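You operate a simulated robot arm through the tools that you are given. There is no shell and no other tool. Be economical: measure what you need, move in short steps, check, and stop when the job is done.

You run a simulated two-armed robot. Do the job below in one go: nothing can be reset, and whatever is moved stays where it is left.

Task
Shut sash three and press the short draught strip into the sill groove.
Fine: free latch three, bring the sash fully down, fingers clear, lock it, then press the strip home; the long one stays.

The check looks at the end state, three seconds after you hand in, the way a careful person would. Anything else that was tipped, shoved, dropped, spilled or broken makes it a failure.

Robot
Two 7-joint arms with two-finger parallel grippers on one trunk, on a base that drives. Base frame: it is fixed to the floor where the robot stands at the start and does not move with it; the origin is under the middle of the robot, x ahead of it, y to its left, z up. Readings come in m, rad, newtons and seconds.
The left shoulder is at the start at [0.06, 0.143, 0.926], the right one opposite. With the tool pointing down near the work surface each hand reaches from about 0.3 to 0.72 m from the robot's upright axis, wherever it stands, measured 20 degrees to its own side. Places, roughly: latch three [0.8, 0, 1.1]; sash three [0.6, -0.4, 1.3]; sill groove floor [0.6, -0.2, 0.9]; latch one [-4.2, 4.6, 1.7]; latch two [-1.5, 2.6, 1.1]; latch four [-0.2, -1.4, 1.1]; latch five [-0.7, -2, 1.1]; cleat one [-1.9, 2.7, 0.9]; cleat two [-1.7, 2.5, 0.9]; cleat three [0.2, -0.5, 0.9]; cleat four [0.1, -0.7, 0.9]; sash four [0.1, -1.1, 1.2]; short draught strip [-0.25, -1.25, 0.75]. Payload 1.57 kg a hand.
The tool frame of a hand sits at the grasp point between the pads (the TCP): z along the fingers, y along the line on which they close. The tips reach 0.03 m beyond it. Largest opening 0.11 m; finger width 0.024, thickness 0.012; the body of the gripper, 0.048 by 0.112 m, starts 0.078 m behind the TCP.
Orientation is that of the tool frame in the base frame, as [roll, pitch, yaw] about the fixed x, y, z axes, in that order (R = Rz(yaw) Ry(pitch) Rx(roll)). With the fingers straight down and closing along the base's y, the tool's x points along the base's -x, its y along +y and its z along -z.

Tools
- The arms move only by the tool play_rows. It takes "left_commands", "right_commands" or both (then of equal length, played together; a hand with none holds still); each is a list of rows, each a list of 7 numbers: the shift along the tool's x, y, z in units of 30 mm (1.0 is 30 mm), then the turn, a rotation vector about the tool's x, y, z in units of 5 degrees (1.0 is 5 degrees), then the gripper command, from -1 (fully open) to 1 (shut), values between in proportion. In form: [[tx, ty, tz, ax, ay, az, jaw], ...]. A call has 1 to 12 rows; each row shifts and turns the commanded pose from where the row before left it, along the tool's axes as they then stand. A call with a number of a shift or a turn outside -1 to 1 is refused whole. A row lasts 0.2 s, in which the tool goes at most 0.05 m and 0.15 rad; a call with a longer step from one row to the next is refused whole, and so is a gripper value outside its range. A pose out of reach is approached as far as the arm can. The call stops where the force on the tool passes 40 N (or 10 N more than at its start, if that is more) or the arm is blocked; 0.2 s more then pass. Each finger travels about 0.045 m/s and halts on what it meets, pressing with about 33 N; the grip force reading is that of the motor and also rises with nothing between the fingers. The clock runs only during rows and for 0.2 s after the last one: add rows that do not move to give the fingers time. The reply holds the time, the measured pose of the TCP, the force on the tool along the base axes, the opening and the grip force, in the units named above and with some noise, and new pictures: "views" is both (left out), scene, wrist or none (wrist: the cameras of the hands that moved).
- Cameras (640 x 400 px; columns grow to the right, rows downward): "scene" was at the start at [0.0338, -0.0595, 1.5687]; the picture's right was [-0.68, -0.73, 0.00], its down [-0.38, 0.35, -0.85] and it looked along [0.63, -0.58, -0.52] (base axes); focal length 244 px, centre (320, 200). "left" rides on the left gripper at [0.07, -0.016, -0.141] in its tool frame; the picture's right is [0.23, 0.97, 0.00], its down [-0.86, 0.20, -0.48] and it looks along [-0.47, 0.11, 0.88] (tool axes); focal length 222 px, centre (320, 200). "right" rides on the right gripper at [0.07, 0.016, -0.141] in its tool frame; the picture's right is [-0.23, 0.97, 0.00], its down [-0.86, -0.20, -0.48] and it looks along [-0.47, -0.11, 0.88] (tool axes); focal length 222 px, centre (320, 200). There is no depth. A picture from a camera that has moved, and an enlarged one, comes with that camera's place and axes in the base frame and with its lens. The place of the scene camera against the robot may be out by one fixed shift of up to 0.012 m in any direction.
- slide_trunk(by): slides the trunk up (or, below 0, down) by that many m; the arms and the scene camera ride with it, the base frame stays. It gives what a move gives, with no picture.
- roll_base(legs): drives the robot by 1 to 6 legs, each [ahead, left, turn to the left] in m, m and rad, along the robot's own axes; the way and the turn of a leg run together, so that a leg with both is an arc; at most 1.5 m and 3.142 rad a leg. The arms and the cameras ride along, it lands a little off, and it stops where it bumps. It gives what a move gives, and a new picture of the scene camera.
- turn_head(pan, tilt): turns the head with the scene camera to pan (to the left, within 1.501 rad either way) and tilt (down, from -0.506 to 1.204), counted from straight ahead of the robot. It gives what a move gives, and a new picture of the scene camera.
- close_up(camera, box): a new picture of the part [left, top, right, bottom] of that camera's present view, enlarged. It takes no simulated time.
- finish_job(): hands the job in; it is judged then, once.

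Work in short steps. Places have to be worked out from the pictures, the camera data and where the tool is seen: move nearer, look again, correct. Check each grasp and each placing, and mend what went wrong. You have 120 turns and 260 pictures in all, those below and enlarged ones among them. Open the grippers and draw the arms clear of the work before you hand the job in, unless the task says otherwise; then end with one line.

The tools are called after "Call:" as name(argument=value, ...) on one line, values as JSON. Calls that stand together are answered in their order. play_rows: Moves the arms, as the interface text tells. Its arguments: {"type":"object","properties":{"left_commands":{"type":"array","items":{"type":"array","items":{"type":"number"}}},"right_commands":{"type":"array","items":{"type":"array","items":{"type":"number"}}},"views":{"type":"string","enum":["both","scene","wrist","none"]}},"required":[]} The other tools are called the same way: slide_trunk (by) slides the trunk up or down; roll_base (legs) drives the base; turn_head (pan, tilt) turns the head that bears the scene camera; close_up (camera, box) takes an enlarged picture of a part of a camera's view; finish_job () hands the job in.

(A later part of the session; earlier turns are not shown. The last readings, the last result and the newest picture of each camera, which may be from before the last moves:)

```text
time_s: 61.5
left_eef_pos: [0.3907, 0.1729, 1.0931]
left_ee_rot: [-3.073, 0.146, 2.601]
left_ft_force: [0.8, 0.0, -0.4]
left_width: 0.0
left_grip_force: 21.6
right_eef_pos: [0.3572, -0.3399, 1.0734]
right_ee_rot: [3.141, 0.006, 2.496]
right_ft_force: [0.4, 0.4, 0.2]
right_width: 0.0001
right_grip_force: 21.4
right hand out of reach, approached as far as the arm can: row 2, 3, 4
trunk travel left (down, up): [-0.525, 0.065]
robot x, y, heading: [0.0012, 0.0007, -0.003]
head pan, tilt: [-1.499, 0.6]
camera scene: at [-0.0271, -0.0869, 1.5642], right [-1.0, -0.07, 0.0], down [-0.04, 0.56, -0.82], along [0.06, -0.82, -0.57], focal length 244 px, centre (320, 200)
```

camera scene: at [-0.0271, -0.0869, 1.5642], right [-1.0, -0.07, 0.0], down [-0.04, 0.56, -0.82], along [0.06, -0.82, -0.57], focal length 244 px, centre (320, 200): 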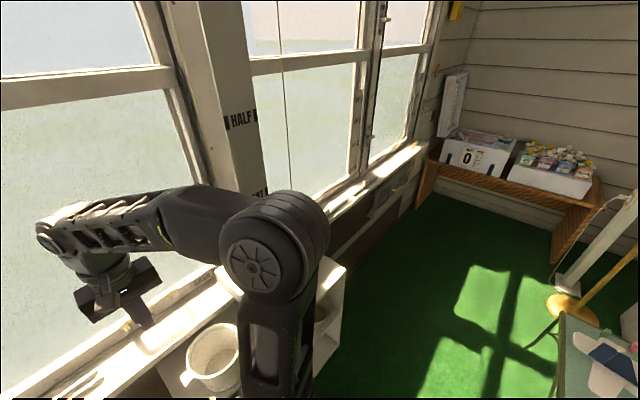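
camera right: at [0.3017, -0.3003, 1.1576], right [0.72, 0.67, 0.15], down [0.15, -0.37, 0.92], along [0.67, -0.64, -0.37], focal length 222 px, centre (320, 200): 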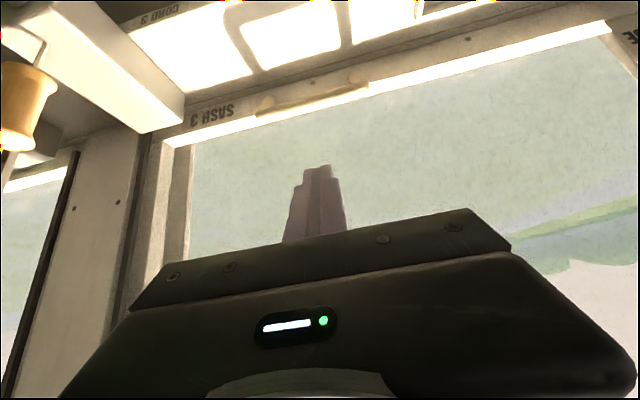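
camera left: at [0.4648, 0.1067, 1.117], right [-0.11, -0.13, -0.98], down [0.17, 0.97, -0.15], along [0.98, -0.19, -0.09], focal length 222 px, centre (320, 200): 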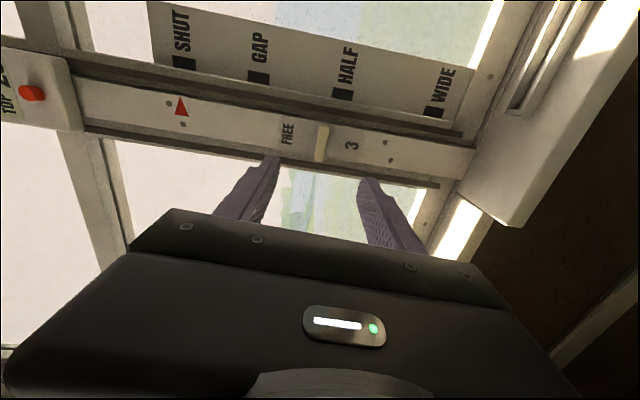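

To keep the right arm clear of the cleat and cords I'll back off 15 cm from the wall, then turn square to it.

Call:
roll_base(legs=[[-0.12, 0.09, 0], [0, 0, -0.64]])

Call:
turn_head(pan=-1.4, tilt=0.7)

```text
time_s: 64.6
left_eef_pos: [0.3001, -0.0046, 1.0938]
left_ee_rot: [-3.073, 0.146, 1.964]
left_ft_force: [-0.3, -0.4, -1.1]
left_width: 0.0001
left_grip_force: 21.6
right_eef_pos: [-0.0336, -0.3936, 1.0721]
right_ee_rot: [3.14, 0.008, 1.859]
right_ft_force: [0.2, 0.6, -0.4]
right_width: 0.0
right_grip_force: 21.3
trunk travel left (down, up): [-0.525, 0.065]
robot x, y, heading: [-0.1174, 0.0918, -0.64]
head pan, tilt: [-1.499, 0.6]
camera scene: at [-0.1925, 0.0364, 1.5642], right [-0.84, 0.54, 0.0], down [0.3, 0.48, -0.82], along [-0.44, -0.7, -0.57], focal length 244 px, centre (320, 200)
```

scene: 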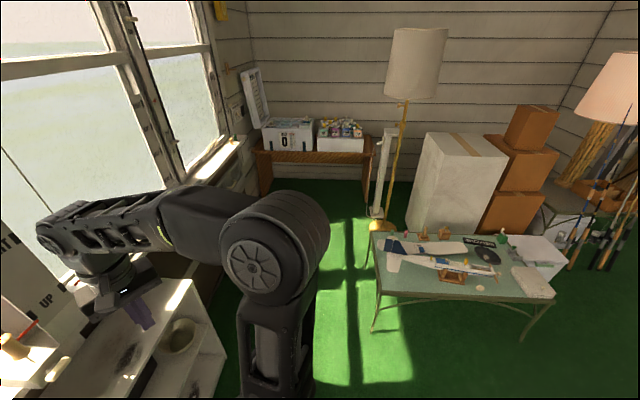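

```text
time_s: 65.3
left_eef_pos: [0.2982, -0.0034, 1.0924]
left_ee_rot: [-3.075, 0.147, 1.964]
left_ft_force: [0.4, 0.0, -0.2]
left_width: 0.0002
left_grip_force: 21.4
right_eef_pos: [-0.0327, -0.3949, 1.0728]
right_ee_rot: [3.139, 0.007, 1.856]
right_ft_force: [-0.7, 0.1, 1.1]
right_width: 0.0
right_grip_force: 21.1
trunk travel left (down, up): [-0.525, 0.065]
robot x, y, heading: [-0.1185, 0.0935, -0.639]
head pan, tilt: [-1.4, 0.7]
camera scene: at [-0.1832, 0.0353, 1.5556], right [-0.89, 0.45, 0.0], down [0.29, 0.57, -0.77], along [-0.35, -0.68, -0.64], focal length 244 px, centre (320, 200)
```

scene: 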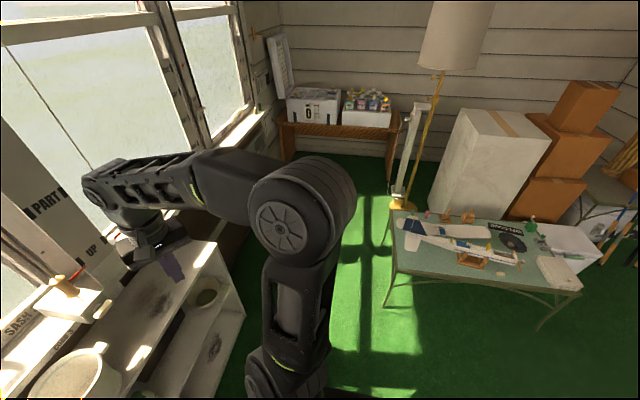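

Square to the wall now. The table's edge is at n≈−0.42 and the shelf front at n≈0.43, so I drive the corridor middle: ahead 0.11, then right 0.9.

Call:
roll_base(legs=[[0.11, 0, 0], [0, -0.5, 0]])

Call:
turn_head(pan=-0.6, tilt=0.7)

```text
time_s: 69.1
left_eef_pos: [0.0845, -0.4752, 1.0933]
left_ee_rot: [-3.074, 0.144, 1.956]
left_ft_force: [0.0, -0.1, 0.6]
left_width: 0.0
left_grip_force: 21.7
right_eef_pos: [-0.2501, -0.8658, 1.0727]
right_ee_rot: [3.139, 0.009, 1.851]
right_ft_force: [-0.5, 0.4, -0.4]
right_width: 0.0003
right_grip_force: 21.4
trunk travel left (down, up): [-0.525, 0.065]
robot x, y, heading: [-0.3307, -0.3742, -0.649]
head pan, tilt: [-1.4, 0.7]
camera scene: at [-0.397, -0.4344, 1.5555], right [-0.89, 0.46, 0.0], down [0.3, 0.57, -0.76], along [-0.35, -0.68, -0.64], focal length 244 px, centre (320, 200)
```

scene: 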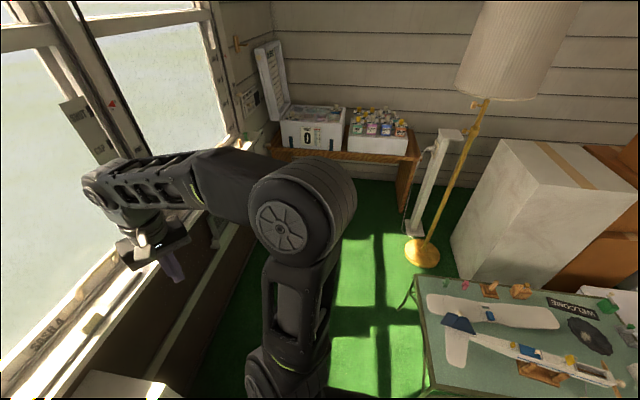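

```text
time_s: 70.2
left_eef_pos: [0.0848, -0.4774, 1.094]
left_ee_rot: [-3.074, 0.146, 1.958]
left_ft_force: [0.2, 0.6, 0.9]
left_width: 0.0
left_grip_force: 21.0
right_eef_pos: [-0.2508, -0.8655, 1.0733]
right_ee_rot: [3.137, 0.009, 1.85]
right_ft_force: [-0.2, -0.1, -0.2]
right_width: 0.0
right_grip_force: 21.5
trunk travel left (down, up): [-0.525, 0.065]
robot x, y, heading: [-0.3305, -0.3802, -0.645]
head pan, tilt: [-0.6, 0.7]
camera scene: at [-0.3306, -0.4388, 1.5556], right [-0.95, -0.32, 0.0], down [-0.2, 0.61, -0.76], along [0.24, -0.73, -0.64], focal length 244 px, centre (320, 200)
```

scene: 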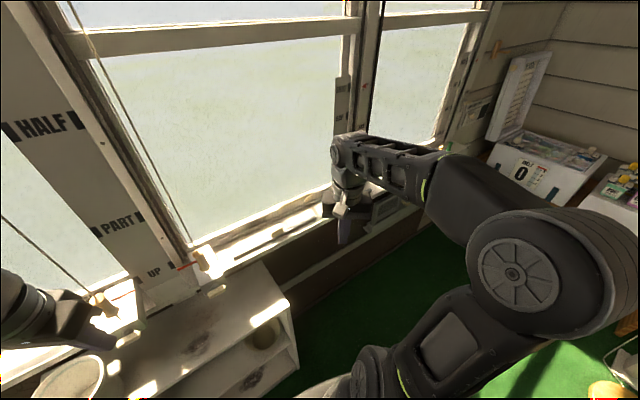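

Clear so far. Continue right 0.4.

Call:
roll_base(legs=[[0, -0.4, 0]])

Call:
close_up(camera="scene", box=[100, 150, 400, 340])

```text
time_s: 72.7
left_eef_pos: [-0.1622, -0.8037, 1.093]
left_ee_rot: [-3.073, 0.145, 1.951]
left_ft_force: [0.5, -0.3, -0.1]
left_width: 0.0
left_grip_force: 20.9
right_eef_pos: [-0.4993, -1.1909, 1.0719]
right_ee_rot: [3.139, 0.009, 1.843]
right_ft_force: [-0.1, -0.3, -0.3]
right_width: 0.0002
right_grip_force: 21.1
trunk travel left (down, up): [-0.525, 0.065]
robot x, y, heading: [-0.5762, -0.7021, -0.652]
head pan, tilt: [-0.6, 0.7]
camera scene: at [-0.5778, -0.7638, 1.5555], right [-0.95, -0.31, 0.0], down [-0.2, 0.61, -0.76], along [0.24, -0.73, -0.64], focal length 244 px, centre (320, 200)
```

scene: 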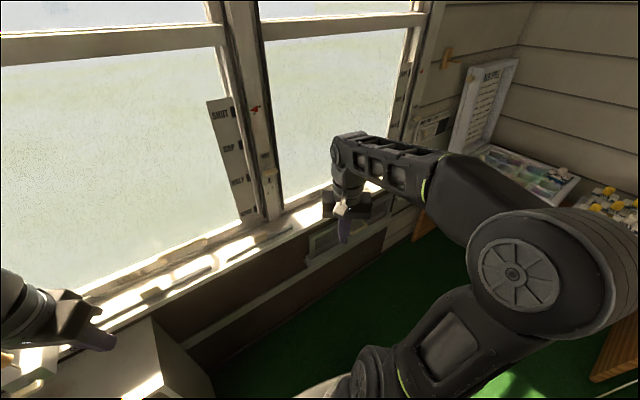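

```text
2.11 times, centred on (250, 245) of scene
camera zoom: at [-0.5778, -0.7638, 1.5555], right [-0.95, -0.31, 0.0], down [-0.2, 0.61, -0.76], along [0.24, -0.73, -0.64], focal length 515 px, centre (467, 105)
```

zoom: 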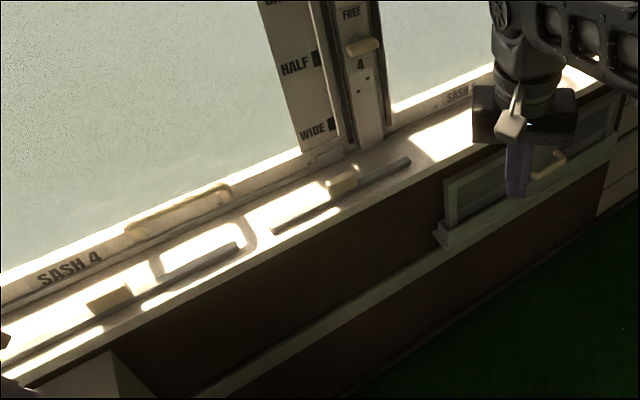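

The short strip lies at z≈0.885, centred ≈(−0.20,−1.245) with a small block grip in its middle. I'll rotate the right hand so the jaws close across the strip (along the wall normal).

Call:
play_rows(right_commands=[[0, 0, 0, 0, 0, 1, 0], [0, 0, 0, 0, 0, 1, 0], [0, 0, 0, 0, 0, 1, 0], [0, 0, 0, 0, 0, 1, 0], [0, 0, 0, 0, 0, 1, 0], [0, 0, 0, 0, 0, 1, 0], [0, 0, 0, 0, 0, 1, 0], [0, 0, 0, 0, 0, 1, 0], [0, 0, 0, 0, 0, 1, 0], [0, 0, 0, 0, 0, 1, 0], [0, 0, 0, 0, 0, 0.5, 0]], views="none")

```text
time_s: 75.1
left_eef_pos: [-0.1617, -0.8013, 1.0934]
left_ee_rot: [-3.074, 0.146, 1.952]
left_ft_force: [0.4, -0.8, -0.4]
left_width: 0.0
left_grip_force: 21.1
right_eef_pos: [-0.4985, -1.1899, 1.0725]
right_ee_rot: [3.133, 0.003, 0.927]
right_ft_force: [-0.3, 0.1, -1.2]
right_width: 0.0549
right_grip_force: 0.1
trunk travel left (down, up): [-0.525, 0.065]
robot x, y, heading: [-0.5765, -0.7005, -0.651]
head pan, tilt: [-0.6, 0.7]
```

Orientation reached (tool x = left along wall, y = toward wall). Move toward above the strip.

Call:
play_rows(right_commands=[[0.51, 1, 0.1, 0, 0, 0, 0], [0.51, 1, 0.1, 0, 0, 0, 0], [0.51, 1, 0.1, 0, 0, 0, 0], [0.51, 1, 0.1, 0, 0, 0, 0], [0.51, 1, 0.1, 0, 0, 0, 0], [0.51, 1, 0.1, 0, 0, 0, 0], [0.51, 1, 0.1, 0, 0, 0, 0], [0.5, 0.8, 0, 0, 0, 0, 0], [0, 0, 0, 0, 0, 0, 0]], views="both")

```text
time_s: 77.1
left_eef_pos: [-0.1618, -0.8033, 1.0928]
left_ee_rot: [-3.075, 0.145, 1.951]
left_ft_force: [-0.1, 0.0, -0.4]
left_width: 0.0
left_grip_force: 21.6
right_eef_pos: [-0.2374, -1.2331, 1.0525]
right_ee_rot: [3.132, 0.004, 0.928]
right_ft_force: [0.3, 0.4, -1.2]
right_width: 0.0548
right_grip_force: 0.1
trunk travel left (down, up): [-0.525, 0.065]
robot x, y, heading: [-0.5811, -0.7012, -0.653]
head pan, tilt: [-0.6, 0.7]
camera scene: at [-0.5779, -0.7636, 1.5556], right [-0.95, -0.31, 0.0], down [-0.2, 0.61, -0.76], along [0.24, -0.73, -0.64], focal length 244 px, centre (320, 200)
camera right: at [-0.1848, -1.1882, 1.1931], right [0.64, -0.77, 0.01], down [-0.68, -0.56, 0.48], along [-0.36, -0.31, -0.88], focal length 222 px, centre (320, 200)
```

scene: 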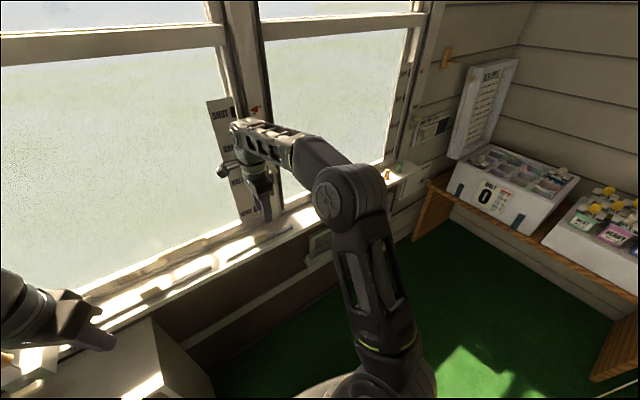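
right: 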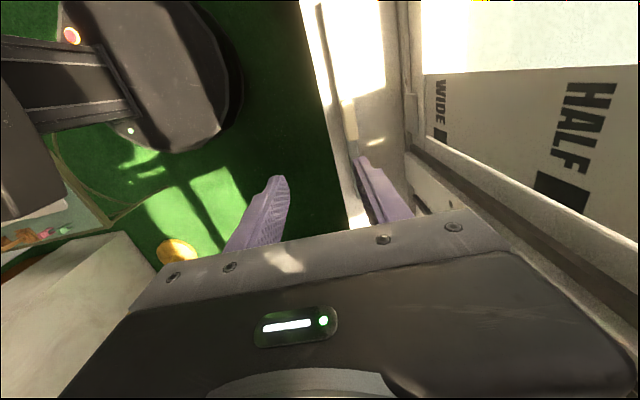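

Enlarge the strip area in the right wrist view.

Call:
close_up(camera="right", box=[280, 0, 440, 220])

Call:
close_up(camera="scene", box=[190, 190, 330, 290])

```text
1.82 times, centred on (360, 110) of right
camera zoom: at [-0.1848, -1.1882, 1.1931], right [0.64, -0.77, 0.01], down [-0.68, -0.56, 0.48], along [-0.36, -0.31, -0.88], focal length 404 px, centre (247, 364)
```

zoom: 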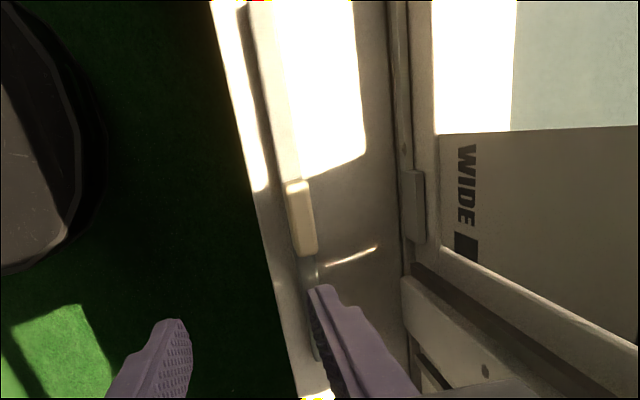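

```text
4.00 times, centred on (260, 240) of scene
camera zoom: at [-0.5779, -0.7636, 1.5556], right [-0.95, -0.31, 0.0], down [-0.2, 0.61, -0.76], along [0.24, -0.73, -0.64], focal length 978 px, centre (560, 40)
```

zoom: 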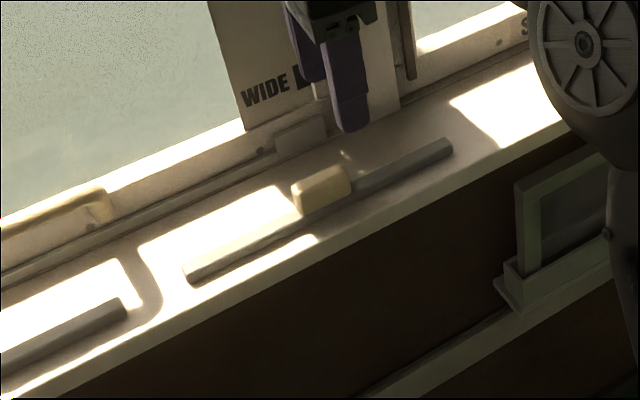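

Block grip centre ≈(−0.195,−1.2445), top ≈0.915; jaws align with the strip. Shift over it and descend to z≈0.98.

Call:
play_rows(right_commands=[[0.27, 0.68, 0.2, 0, 0, 0, 0], [0.27, 0.68, 0.4, 0, 0, 0, 0], [0, 0, 0.6, 0, 0, 0, 0], [0, 0, 0.6, 0, 0, 0, 0], [0, 0, 0.5, 0, 0, 0, 0], [0, 0, 0, 0, 0, 0, 0]], views="wrist")

Call:
close_up(camera="right", box=[200, 60, 440, 230])

Call:
close_up(camera="scene", box=[190, 190, 330, 290])

```text
time_s: 78.5
left_eef_pos: [-0.1615, -0.803, 1.0931]
left_ee_rot: [-3.074, 0.144, 1.952]
left_ft_force: [0.0, -0.4, 0.0]
left_width: 0.0
left_grip_force: 20.9
right_eef_pos: [-0.2167, -1.2391, 0.9952]
right_ee_rot: [3.132, 0.005, 0.927]
right_ft_force: [-0.4, 0.2, -0.1]
right_width: 0.0551
right_grip_force: 0.1
right hand out of reach, approached as far as the arm can: row 2
trunk travel left (down, up): [-0.525, 0.065]
robot x, y, heading: [-0.5775, -0.7023, -0.657]
head pan, tilt: [-0.6, 0.7]
camera right: at [-0.1634, -1.1932, 1.1368], right [0.64, -0.77, 0.01], down [-0.67, -0.56, 0.48], along [-0.36, -0.31, -0.88], focal length 222 px, centre (320, 200)
```

right: 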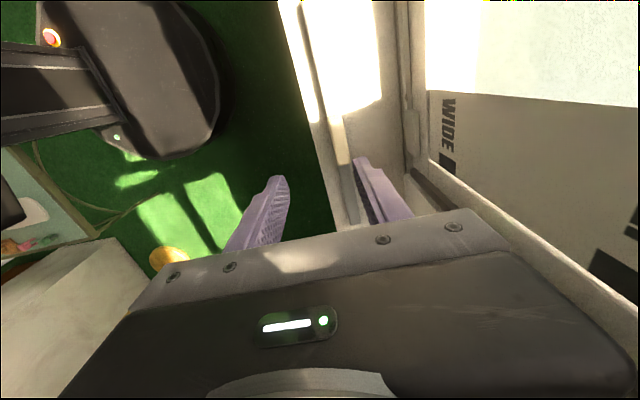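

```text
2.35 times, centred on (320, 145) of right
camera zoom: at [-0.1634, -1.1932, 1.1368], right [0.64, -0.77, 0.01], down [-0.67, -0.56, 0.48], along [-0.36, -0.31, -0.88], focal length 523 px, centre (320, 329)
```

zoom: 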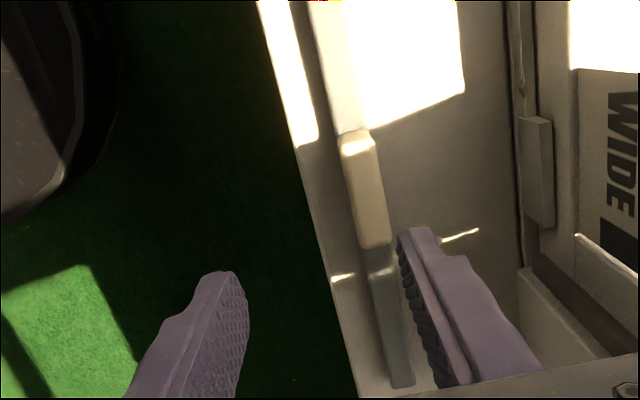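

```text
4.00 times, centred on (260, 240) of scene
camera zoom: at [-0.5773, -0.763, 1.5556], right [-0.95, -0.31, 0.0], down [-0.2, 0.61, -0.76], along [0.24, -0.73, -0.64], focal length 978 px, centre (560, 40)
```

zoom: 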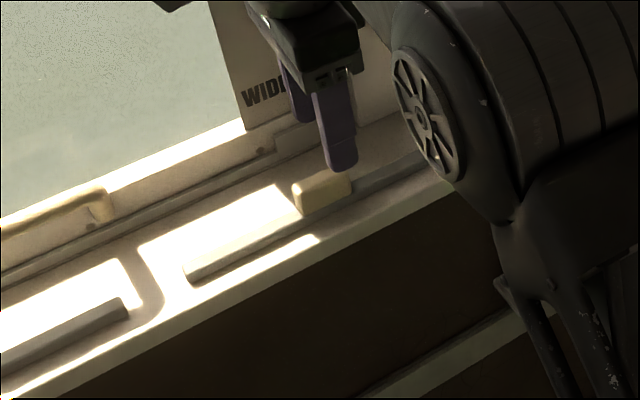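

Forward reach is at its limit. I'll pull the hand back 4 cm, then drive the base 5 cm ahead.

Call:
play_rows(right_commands=[[0, -0.7, 0, 0, 0, 0, 0], [0, -0.7, 0, 0, 0, 0, 0]], views="none")

Call:
roll_base(legs=[[0.05, 0, 0]])

```text
time_s: 79.1
left_eef_pos: [-0.1626, -0.8017, 1.0927]
left_ee_rot: [-3.073, 0.146, 1.951]
left_ft_force: [-0.3, 0.2, -0.3]
left_width: 0.0001
left_grip_force: 21.5
right_eef_pos: [-0.2506, -1.212, 0.9955]
right_ee_rot: [3.134, 0.003, 0.928]
right_ft_force: [-0.2, 0.3, 0.3]
right_width: 0.0549
right_grip_force: 0.1
trunk travel left (down, up): [-0.525, 0.065]
robot x, y, heading: [-0.5801, -0.7036, -0.651]
head pan, tilt: [-0.6, 0.7]
```

```text
time_s: 80.1
left_eef_pos: [-0.1192, -0.8335, 1.0932]
left_ee_rot: [-3.072, 0.145, 1.952]
left_ft_force: [-0.5, -0.7, -1.2]
left_width: 0.0
left_grip_force: 21.3
right_eef_pos: [-0.2082, -1.244, 0.9948]
right_ee_rot: [3.135, 0.005, 0.928]
right_ft_force: [0.3, -0.2, -0.2]
right_width: 0.055
right_grip_force: 0.1
trunk travel left (down, up): [-0.525, 0.065]
robot x, y, heading: [-0.5364, -0.7339, -0.653]
head pan, tilt: [-0.6, 0.7]
camera scene: at [-0.5349, -0.7952, 1.5555], right [-0.95, -0.31, 0.0], down [-0.2, 0.61, -0.76], along [0.24, -0.73, -0.65], focal length 244 px, centre (320, 200)
```

scene: 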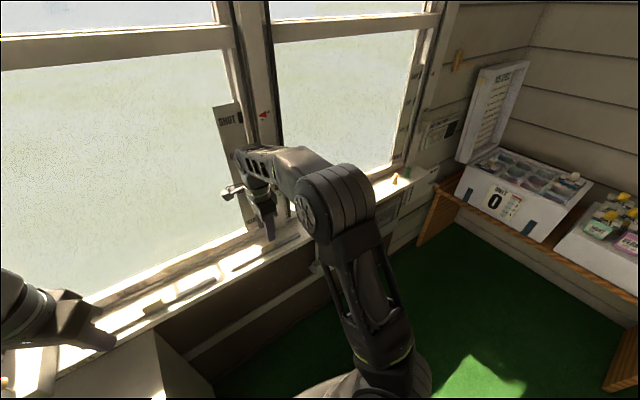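

Now fine shift: 1 cm left, 1.1 cm toward the wall, and down 3 cm; look again.

Call:
play_rows(right_commands=[[0.32, 0.37, 0, 0, 0, 0, 0], [0, 0, 0.5, 0, 0, 0, 0], [0, 0, 0.5, 0, 0, 0, 0], [0, 0, 0, 0, 0, 0, 0]], views="wrist")

Call:
close_up(camera="right", box=[200, 60, 440, 230])

Call:
close_up(camera="scene", box=[190, 190, 330, 290])

```text
time_s: 81.1
left_eef_pos: [-0.1211, -0.8333, 1.0938]
left_ee_rot: [-3.072, 0.145, 1.952]
left_ft_force: [-0.2, 0.6, 0.4]
left_width: 0.0
left_grip_force: 21.0
right_eef_pos: [-0.1964, -1.243, 0.9648]
right_ee_rot: [3.132, 0.004, 0.929]
right_ft_force: [-0.6, -0.1, 0.9]
right_width: 0.0549
right_grip_force: 0.0
trunk travel left (down, up): [-0.525, 0.065]
robot x, y, heading: [-0.5358, -0.7298, -0.649]
head pan, tilt: [-0.6, 0.7]
camera right: at [-0.143, -1.1964, 1.1068], right [0.64, -0.77, 0.01], down [-0.67, -0.56, 0.48], along [-0.36, -0.31, -0.88], focal length 222 px, centre (320, 200)
```

right: 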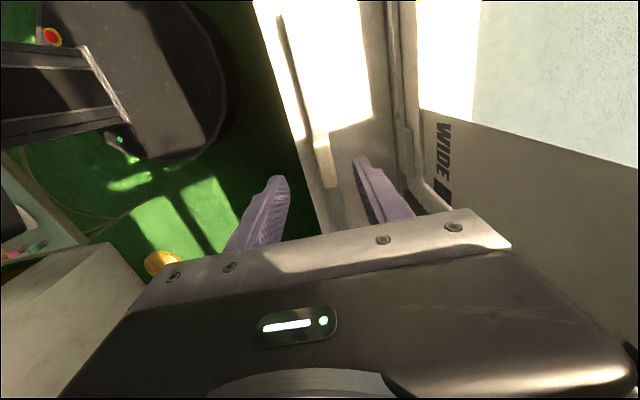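

```text
2.35 times, centred on (320, 145) of right
camera zoom: at [-0.143, -1.1964, 1.1068], right [0.64, -0.77, 0.01], down [-0.67, -0.56, 0.48], along [-0.36, -0.31, -0.88], focal length 523 px, centre (320, 329)
```

zoom: 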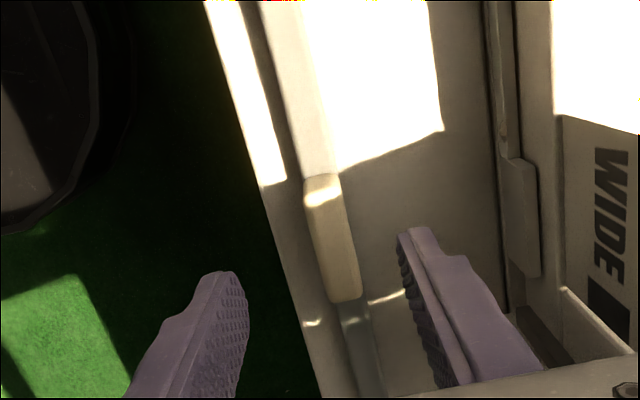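

```text
4.00 times, centred on (260, 240) of scene
camera zoom: at [-0.537, -0.7937, 1.5556], right [-0.95, -0.31, 0.0], down [-0.2, 0.61, -0.77], along [0.24, -0.73, -0.64], focal length 978 px, centre (560, 40)
```

zoom: 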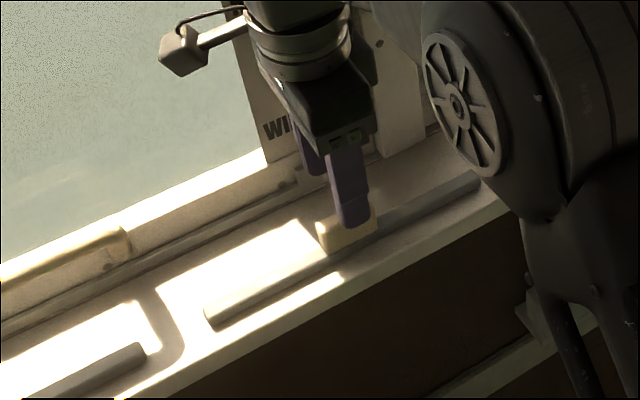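

Small correction (7 mm left, 5 mm in) and descend 3.5 cm so the tips straddle the block.

Call:
play_rows(right_commands=[[0.23, 0.16, 0, 0, 0, 0, 0], [0, 0, 0.4, 0, 0, 0, 0], [0, 0, 0.4, 0, 0, 0, 0], [0, 0, 0.4, 0, 0, 0, 0], [0, 0, 0, 0, 0, 0, 0]], views="wrist")

Call:
close_up(camera="right", box=[200, 60, 440, 230])

Call:
close_up(camera="scene", box=[190, 190, 330, 290])

```text
time_s: 82.3
left_eef_pos: [-0.1215, -0.8335, 1.0937]
left_ee_rot: [-3.073, 0.145, 1.953]
left_ft_force: [-0.3, 0.3, 0.5]
left_width: 0.0
left_grip_force: 21.1
right_eef_pos: [-0.1865, -1.2407, 0.9289]
right_ee_rot: [3.135, 0.005, 0.929]
right_ft_force: [-0.3, -0.3, -0.1]
right_width: 0.0551
right_grip_force: 0.0
trunk travel left (down, up): [-0.525, 0.065]
robot x, y, heading: [-0.5353, -0.7338, -0.65]
head pan, tilt: [-0.6, 0.7]
camera right: at [-0.1333, -1.1943, 1.0706], right [0.64, -0.77, 0.01], down [-0.67, -0.56, 0.48], along [-0.36, -0.31, -0.88], focal length 222 px, centre (320, 200)
```

right: 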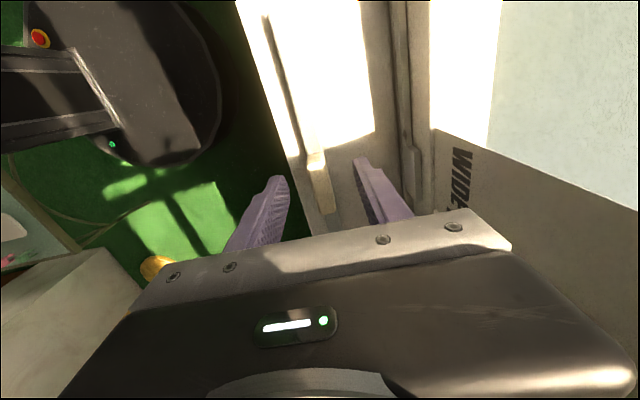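

```text
2.35 times, centred on (320, 145) of right
camera zoom: at [-0.1333, -1.1943, 1.0706], right [0.64, -0.77, 0.01], down [-0.67, -0.56, 0.48], along [-0.36, -0.31, -0.88], focal length 523 px, centre (320, 329)
```

zoom: 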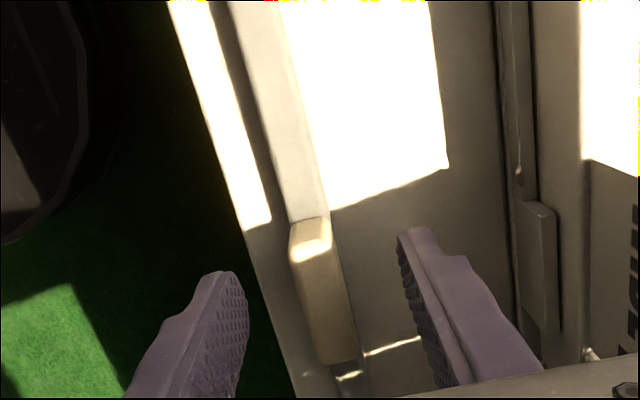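

```text
4.00 times, centred on (260, 240) of scene
camera zoom: at [-0.5368, -0.7938, 1.5556], right [-0.95, -0.31, 0.0], down [-0.2, 0.61, -0.76], along [0.24, -0.73, -0.64], focal length 978 px, centre (560, 40)
```

zoom: 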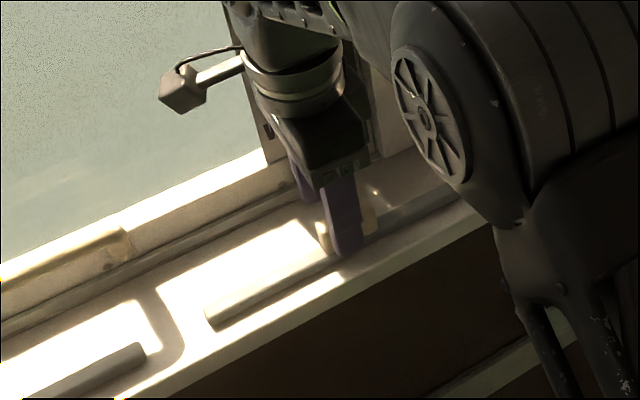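

Block is between the fingers. Descend 6 mm more and close.

Call:
play_rows(right_commands=[[0, 0, 0.2, 0, 0, 0, 0], [0, 0, 0, 0, 0, 0, 0.4], [0, 0, 0, 0, 0, 0, 0.7], [0, 0, 0, 0, 0, 0, 1], [0, 0, 0, 0, 0, 0, 1], [0, 0, 0, 0, 0, 0, 1], [0, 0, 0, 0, 0, 0, 1]], views="wrist")

Call:
close_up(camera="scene", box=[190, 190, 330, 290])

```text
time_s: 83.9
left_eef_pos: [-0.1212, -0.8325, 1.0937]
left_ee_rot: [-3.075, 0.145, 1.955]
left_ft_force: [-0.4, -0.1, 0.1]
left_width: 0.0
left_grip_force: 21.7
right_eef_pos: [-0.1872, -1.2401, 0.9233]
right_ee_rot: [3.137, 0.004, 0.928]
right_ft_force: [-0.1, 0.9, -0.3]
right_width: 0.0149
right_grip_force: 30.6
trunk travel left (down, up): [-0.525, 0.065]
robot x, y, heading: [-0.537, -0.7322, -0.65]
head pan, tilt: [-0.6, 0.7]
camera right: at [-0.1334, -1.195, 1.0647], right [0.64, -0.77, 0.01], down [-0.67, -0.56, 0.48], along [-0.36, -0.31, -0.88], focal length 222 px, centre (320, 200)
```

right: 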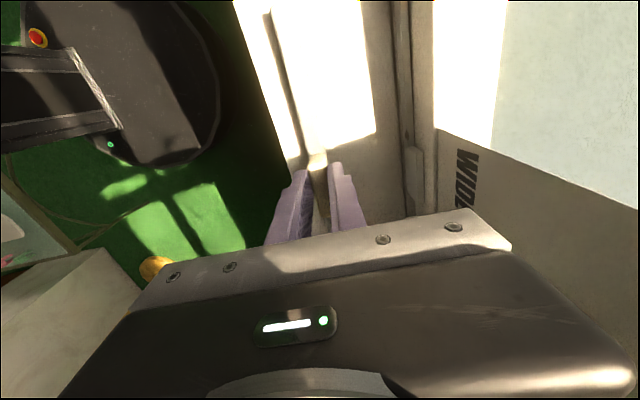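

```text
4.00 times, centred on (260, 240) of scene
camera zoom: at [-0.5367, -0.7939, 1.5556], right [-0.95, -0.31, 0.0], down [-0.2, 0.61, -0.76], along [0.24, -0.73, -0.64], focal length 978 px, centre (560, 40)
```

zoom: 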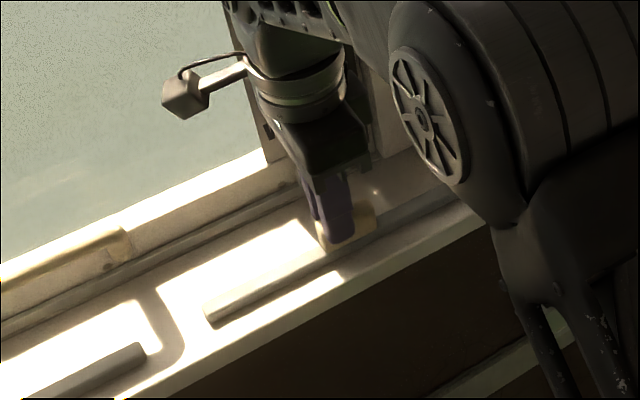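

Gripped (14.9 mm). Lift 6 cm and check that the strip comes along.

Call:
play_rows(right_commands=[[0, 0, -0.5, 0, 0, 0, 1], [0, 0, -0.5, 0, 0, 0, 1], [0, 0, -0.5, 0, 0, 0, 1], [0, 0, -0.5, 0, 0, 0, 1], [0, 0, 0, 0, 0, 0, 1]], views="both")

Call:
close_up(camera="scene", box=[190, 190, 330, 290])

```text
time_s: 85.1
left_eef_pos: [-0.1206, -0.833, 1.0942]
left_ee_rot: [-3.074, 0.144, 1.953]
left_ft_force: [-0.1, 0.0, -0.7]
left_width: 0.0002
left_grip_force: 21.4
right_eef_pos: [-0.1885, -1.2393, 0.9827]
right_ee_rot: [3.135, 0.003, 0.928]
right_ft_force: [-0.6, -0.4, -0.8]
right_width: 0.015
right_grip_force: 30.8
trunk travel left (down, up): [-0.525, 0.065]
robot x, y, heading: [-0.5343, -0.7359, -0.656]
head pan, tilt: [-0.6, 0.7]
camera scene: at [-0.5366, -0.794, 1.5555], right [-0.95, -0.31, 0.0], down [-0.2, 0.61, -0.76], along [0.24, -0.73, -0.64], focal length 244 px, centre (320, 200)
camera right: at [-0.134, -1.1936, 1.1251], right [0.64, -0.77, 0.01], down [-0.67, -0.56, 0.48], along [-0.36, -0.31, -0.88], focal length 222 px, centre (320, 200)
```

scene: 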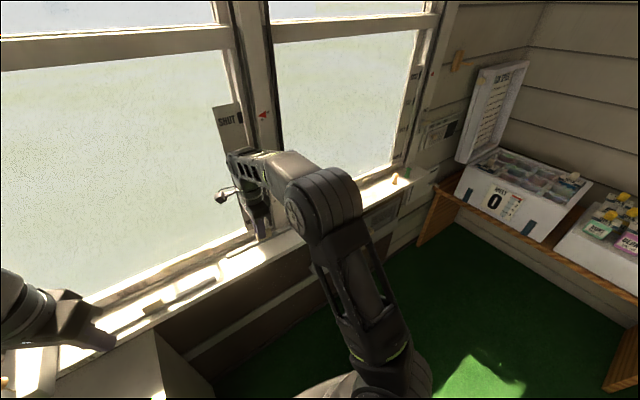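
right: 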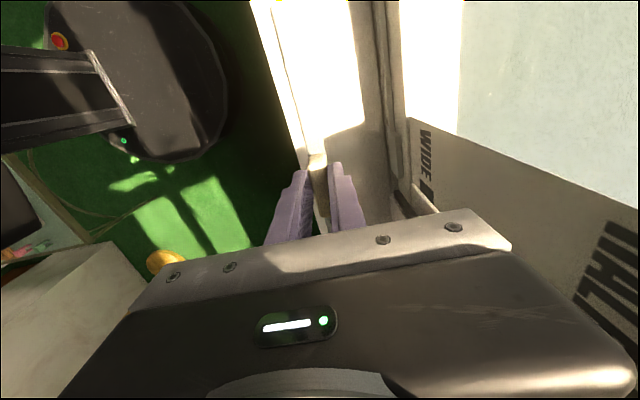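

```text
4.00 times, centred on (260, 240) of scene
camera zoom: at [-0.5366, -0.794, 1.5555], right [-0.95, -0.31, 0.0], down [-0.2, 0.61, -0.76], along [0.24, -0.73, -0.64], focal length 978 px, centre (560, 40)
```

zoom: 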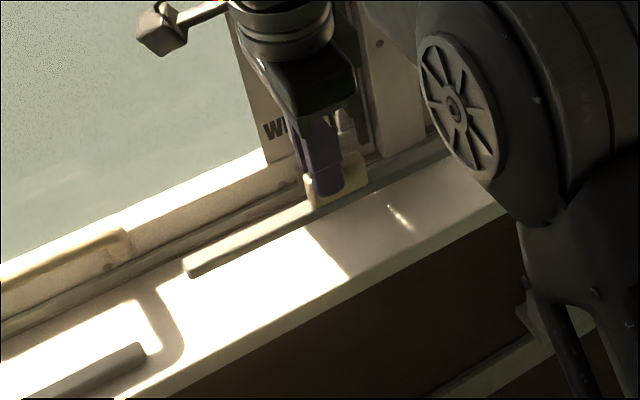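

The strip is held firmly and level. Draw the right hand back toward the body and raise it a bit, and tuck the left hand further in.

Call:
play_rows(right_commands=[[0, -1, -0.1, 0, 0, 0, 1], [0, -1, -0.3, 0, 0, 0, 1], [0, -1, -0.3, 0, 0, 0, 1], [0, -1, -0.3, 0, 0, 0, 1], [0, -1, -0.3, 0, 0, 0, 1], [0, -1, -0.3, 0, 0, 0, 1], [0, -1, -0.3, 0, 0, 0, 1], [0, -1, -0.3, 0, 0, 0, 1], [0, 0, 0, 0, 0, 0, 1]], left_commands=[[0.8, -0.5, 0, 0, 0, 0, 1], [0.8, -0.5, 0, 0, 0, 0, 1], [0.8, -0.5, 0, 0, 0, 0, 1], [0, 0, 0, 0, 0, 0, 1], [0, 0, 0, 0, 0, 0, 1], [0, 0, 0, 0, 0, 0, 1], [0, 0, 0, 0, 0, 0, 1], [0, 0, 0, 0, 0, 0, 1], [0, 0, 0, 0, 0, 0, 1]], views="both")

```text
time_s: 87.1
left_eef_pos: [-0.1899, -0.7829, 1.0837]
left_ee_rot: [-3.073, 0.145, 1.953]
left_ft_force: [-1.1, 0.2, -0.1]
left_width: 0.0002
left_grip_force: 21.0
right_eef_pos: [-0.379, -1.0941, 1.0477]
right_ee_rot: [3.135, 0.002, 0.929]
right_ft_force: [-0.7, 0.3, -1.1]
right_width: 0.0152
right_grip_force: 30.9
trunk travel left (down, up): [-0.525, 0.065]
robot x, y, heading: [-0.5402, -0.7307, -0.654]
head pan, tilt: [-0.6, 0.7]
camera scene: at [-0.5364, -0.794, 1.5555], right [-0.95, -0.31, 0.0], down [-0.2, 0.61, -0.76], along [0.24, -0.73, -0.64], focal length 244 px, centre (320, 200)
camera right: at [-0.3253, -1.049, 1.1887], right [0.64, -0.77, 0.01], down [-0.67, -0.56, 0.48], along [-0.36, -0.31, -0.88], focal length 222 px, centre (320, 200)
camera left: at [-0.229, -0.7015, 1.2139], right [0.82, 0.56, -0.1], down [0.51, -0.64, 0.58], along [0.26, -0.53, -0.81], focal length 222 px, centre (320, 200)
```

scene: 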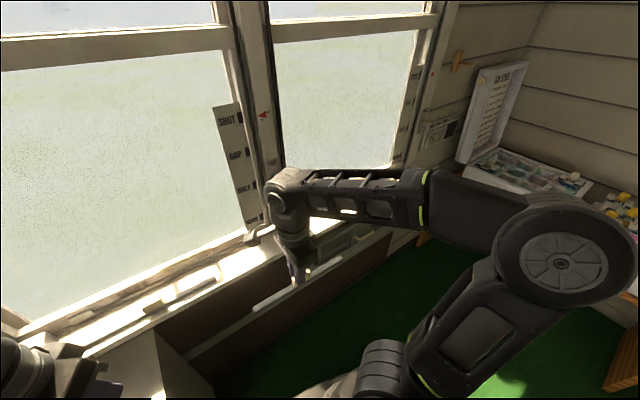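
right: 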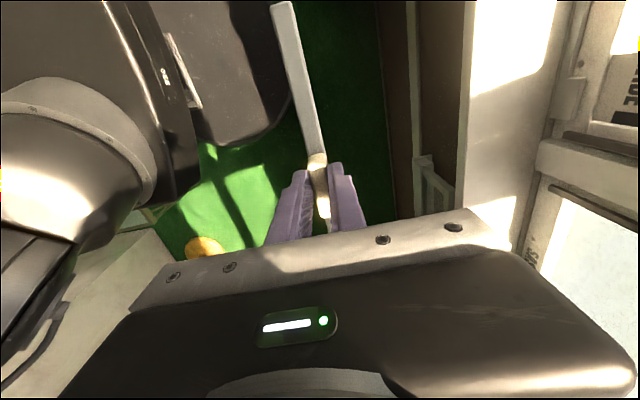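
left: 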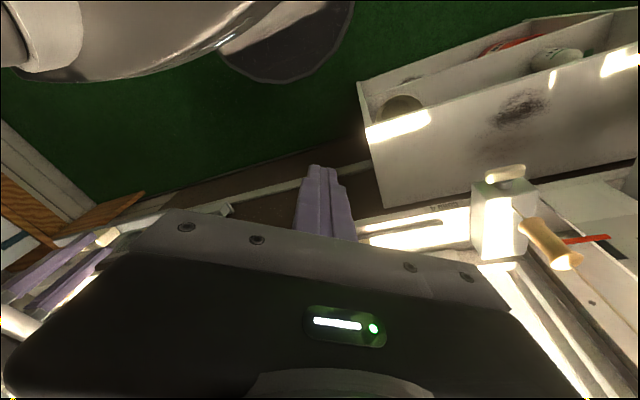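

Everything is clear of the shelf. Drive left along the wall in stages.

Call:
roll_base(legs=[[0, 0.3, 0], [-0.06, 0.25, 0]])

Call:
turn_head(pan=0.3, tilt=0.7)

```text
time_s: 90.6
left_eef_pos: [0.0974, -0.3056, 1.0838]
left_ee_rot: [-3.073, 0.147, 1.955]
left_ft_force: [0.6, 0.0, -0.9]
left_width: 0.0
left_grip_force: 21.2
right_eef_pos: [-0.0897, -0.6185, 1.0471]
right_ee_rot: [3.134, 0.005, 0.932]
right_ft_force: [0.0, 0.5, -0.7]
right_width: 0.0152
right_grip_force: 30.5
trunk travel left (down, up): [-0.525, 0.065]
robot x, y, heading: [-0.2484, -0.2582, -0.646]
head pan, tilt: [-0.6, 0.7]
camera scene: at [-0.2494, -0.3174, 1.5556], right [-0.95, -0.32, 0.0], down [-0.2, 0.61, -0.77], along [0.24, -0.73, -0.64], focal length 244 px, centre (320, 200)
```

scene: 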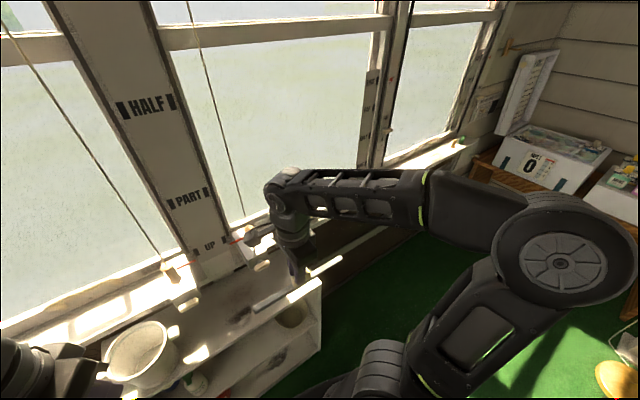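

```text
time_s: 91.8
left_eef_pos: [0.0959, -0.3055, 1.0844]
left_ee_rot: [-3.073, 0.145, 1.955]
left_ft_force: [0.0, -0.2, 0.7]
left_width: 0.0001
left_grip_force: 21.4
right_eef_pos: [-0.0908, -0.6193, 1.0482]
right_ee_rot: [3.133, 0.004, 0.932]
right_ft_force: [-0.6, 0.2, -0.3]
right_width: 0.015
right_grip_force: 31.0
trunk travel left (down, up): [-0.525, 0.065]
robot x, y, heading: [-0.2531, -0.2582, -0.646]
head pan, tilt: [0.3, 0.7]
camera scene: at [-0.1969, -0.2671, 1.5556], right [-0.34, -0.94, 0.0], down [-0.61, 0.22, -0.76], along [0.72, -0.26, -0.64], focal length 244 px, centre (320, 200)
```

scene: 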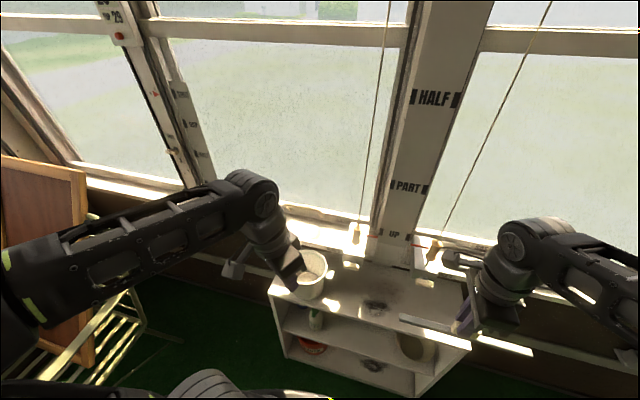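

Path ahead is clear (ladder and easel well left). Drive left 0.48, then check.

Call:
roll_base(legs=[[0, 0.48, 0]])

```text
time_s: 94.6
left_eef_pos: [0.3869, 0.0796, 1.083]
left_ee_rot: [-3.07, 0.147, 1.961]
left_ft_force: [0.0, -0.1, 0.3]
left_width: 0.0
left_grip_force: 21.0
right_eef_pos: [0.2012, -0.234, 1.0464]
right_ee_rot: [3.133, 0.003, 0.939]
right_ft_force: [-0.3, -0.5, -0.3]
right_width: 0.0148
right_grip_force: 31.3
trunk travel left (down, up): [-0.525, 0.065]
robot x, y, heading: [0.0393, 0.1274, -0.644]
head pan, tilt: [0.3, 0.7]
camera scene: at [0.0923, 0.1172, 1.5555], right [-0.34, -0.94, 0.0], down [-0.61, 0.22, -0.76], along [0.72, -0.26, -0.64], focal length 244 px, centre (320, 200)
```

scene: 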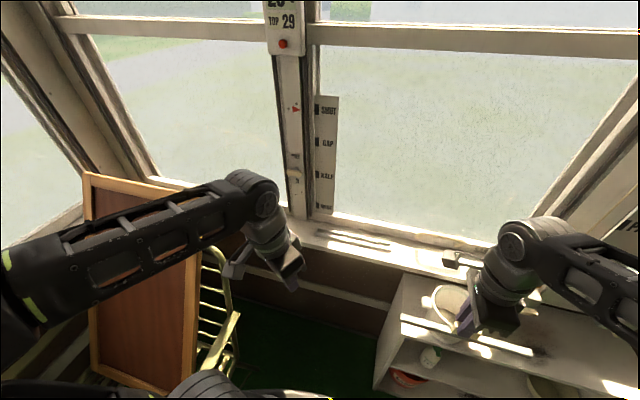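

Zoom on the groove.

Call:
close_up(camera="scene", box=[290, 210, 410, 270])

```text
5.33 times, centred on (350, 240) of scene
camera zoom: at [0.0923, 0.1172, 1.5555], right [-0.34, -0.94, 0.0], down [-0.61, 0.22, -0.76], along [0.72, -0.26, -0.64], focal length 1304 px, centre (160, -13)
```

zoom: 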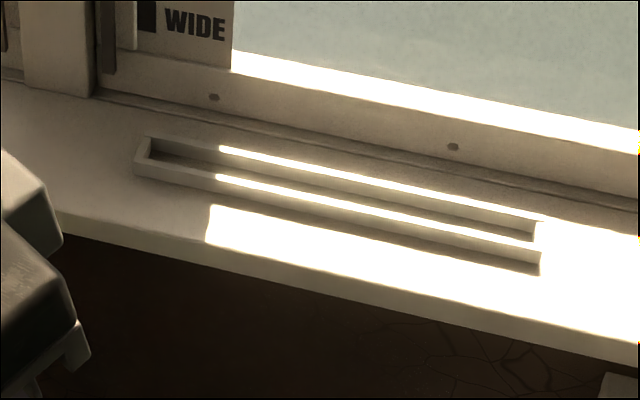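

Groove slot centre ≈(0.594,−0.19), length ≈0.257, a shallow walled channel. Drive 8 cm ahead, then bring the strip over (out first, then left).

Call:
roll_base(legs=[[0.08, 0, 0]])

Call:
play_rows(right_commands=[[0, 1, 0, 0, 0, 0, 1], [0, 1, 0, 0, 0, 0, 1], [0, 1, 0, 0, 0, 0, 1], [0, 1, 0, 0, 0, 0, 1], [0.5, 1, 0, 0, 0, 0, 1], [1, 0.5, 0, 0, 0, 0, 1], [1, 0, 0, 0, 0, 0, 1], [1, 0, 0, 0, 0, 0, 1], [1, 0, 0, 0, 0, 0, 1]], views="both")

```text
time_s: 95.7
left_eef_pos: [0.4524, 0.0299, 1.0838]
left_ee_rot: [-3.072, 0.144, 1.961]
left_ft_force: [0.1, 0.4, 0.4]
left_width: 0.0001
left_grip_force: 21.0
right_eef_pos: [0.2672, -0.2844, 1.047]
right_ee_rot: [3.135, 0.003, 0.939]
right_ft_force: [0.5, -0.4, -0.2]
right_width: 0.0153
right_grip_force: 31.6
trunk travel left (down, up): [-0.525, 0.065]
robot x, y, heading: [0.1042, 0.0747, -0.64]
head pan, tilt: [0.3, 0.7]
camera scene: at [0.1591, 0.0661, 1.5555], right [-0.34, -0.94, 0.0], down [-0.61, 0.22, -0.76], along [0.72, -0.26, -0.65], focal length 244 px, centre (320, 200)
```

scene: 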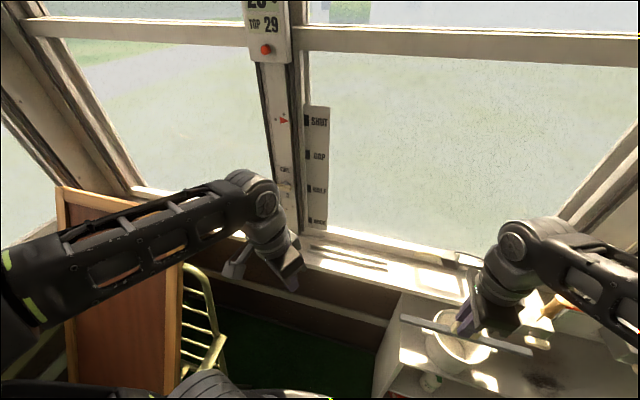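

```text
time_s: 97.7
left_eef_pos: [0.4527, 0.0299, 1.084]
left_ee_rot: [-3.072, 0.145, 1.961]
left_ft_force: [-0.6, 0.5, 0.0]
left_width: 0.0
left_grip_force: 21.2
right_eef_pos: [0.4807, -0.2716, 1.0468]
right_ee_rot: [3.133, 0.003, 0.938]
right_ft_force: [0.6, 0.2, -0.2]
right_width: 0.0153
right_grip_force: 30.7
trunk travel left (down, up): [-0.525, 0.065]
robot x, y, heading: [0.1046, 0.0777, -0.641]
head pan, tilt: [0.3, 0.7]
camera scene: at [0.1582, 0.0678, 1.5555], right [-0.34, -0.94, 0.0], down [-0.61, 0.22, -0.76], along [0.72, -0.26, -0.64], focal length 244 px, centre (320, 200)
camera right: at [0.5331, -0.2249, 1.1887], right [0.65, -0.76, 0.01], down [-0.67, -0.57, 0.48], along [-0.36, -0.32, -0.88], focal length 222 px, centre (320, 200)
```

scene: 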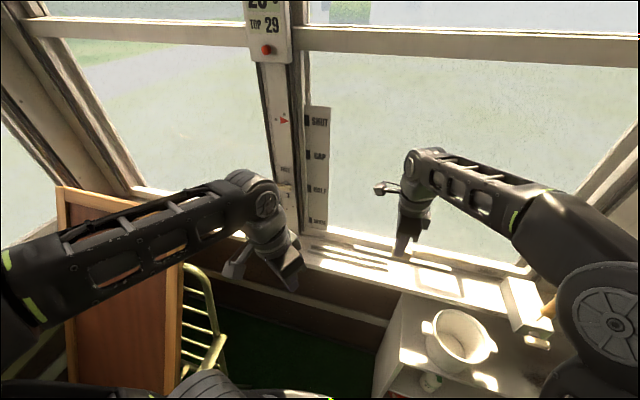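
right: 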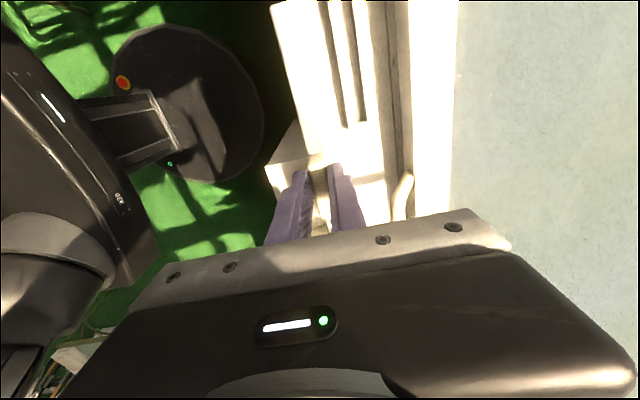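

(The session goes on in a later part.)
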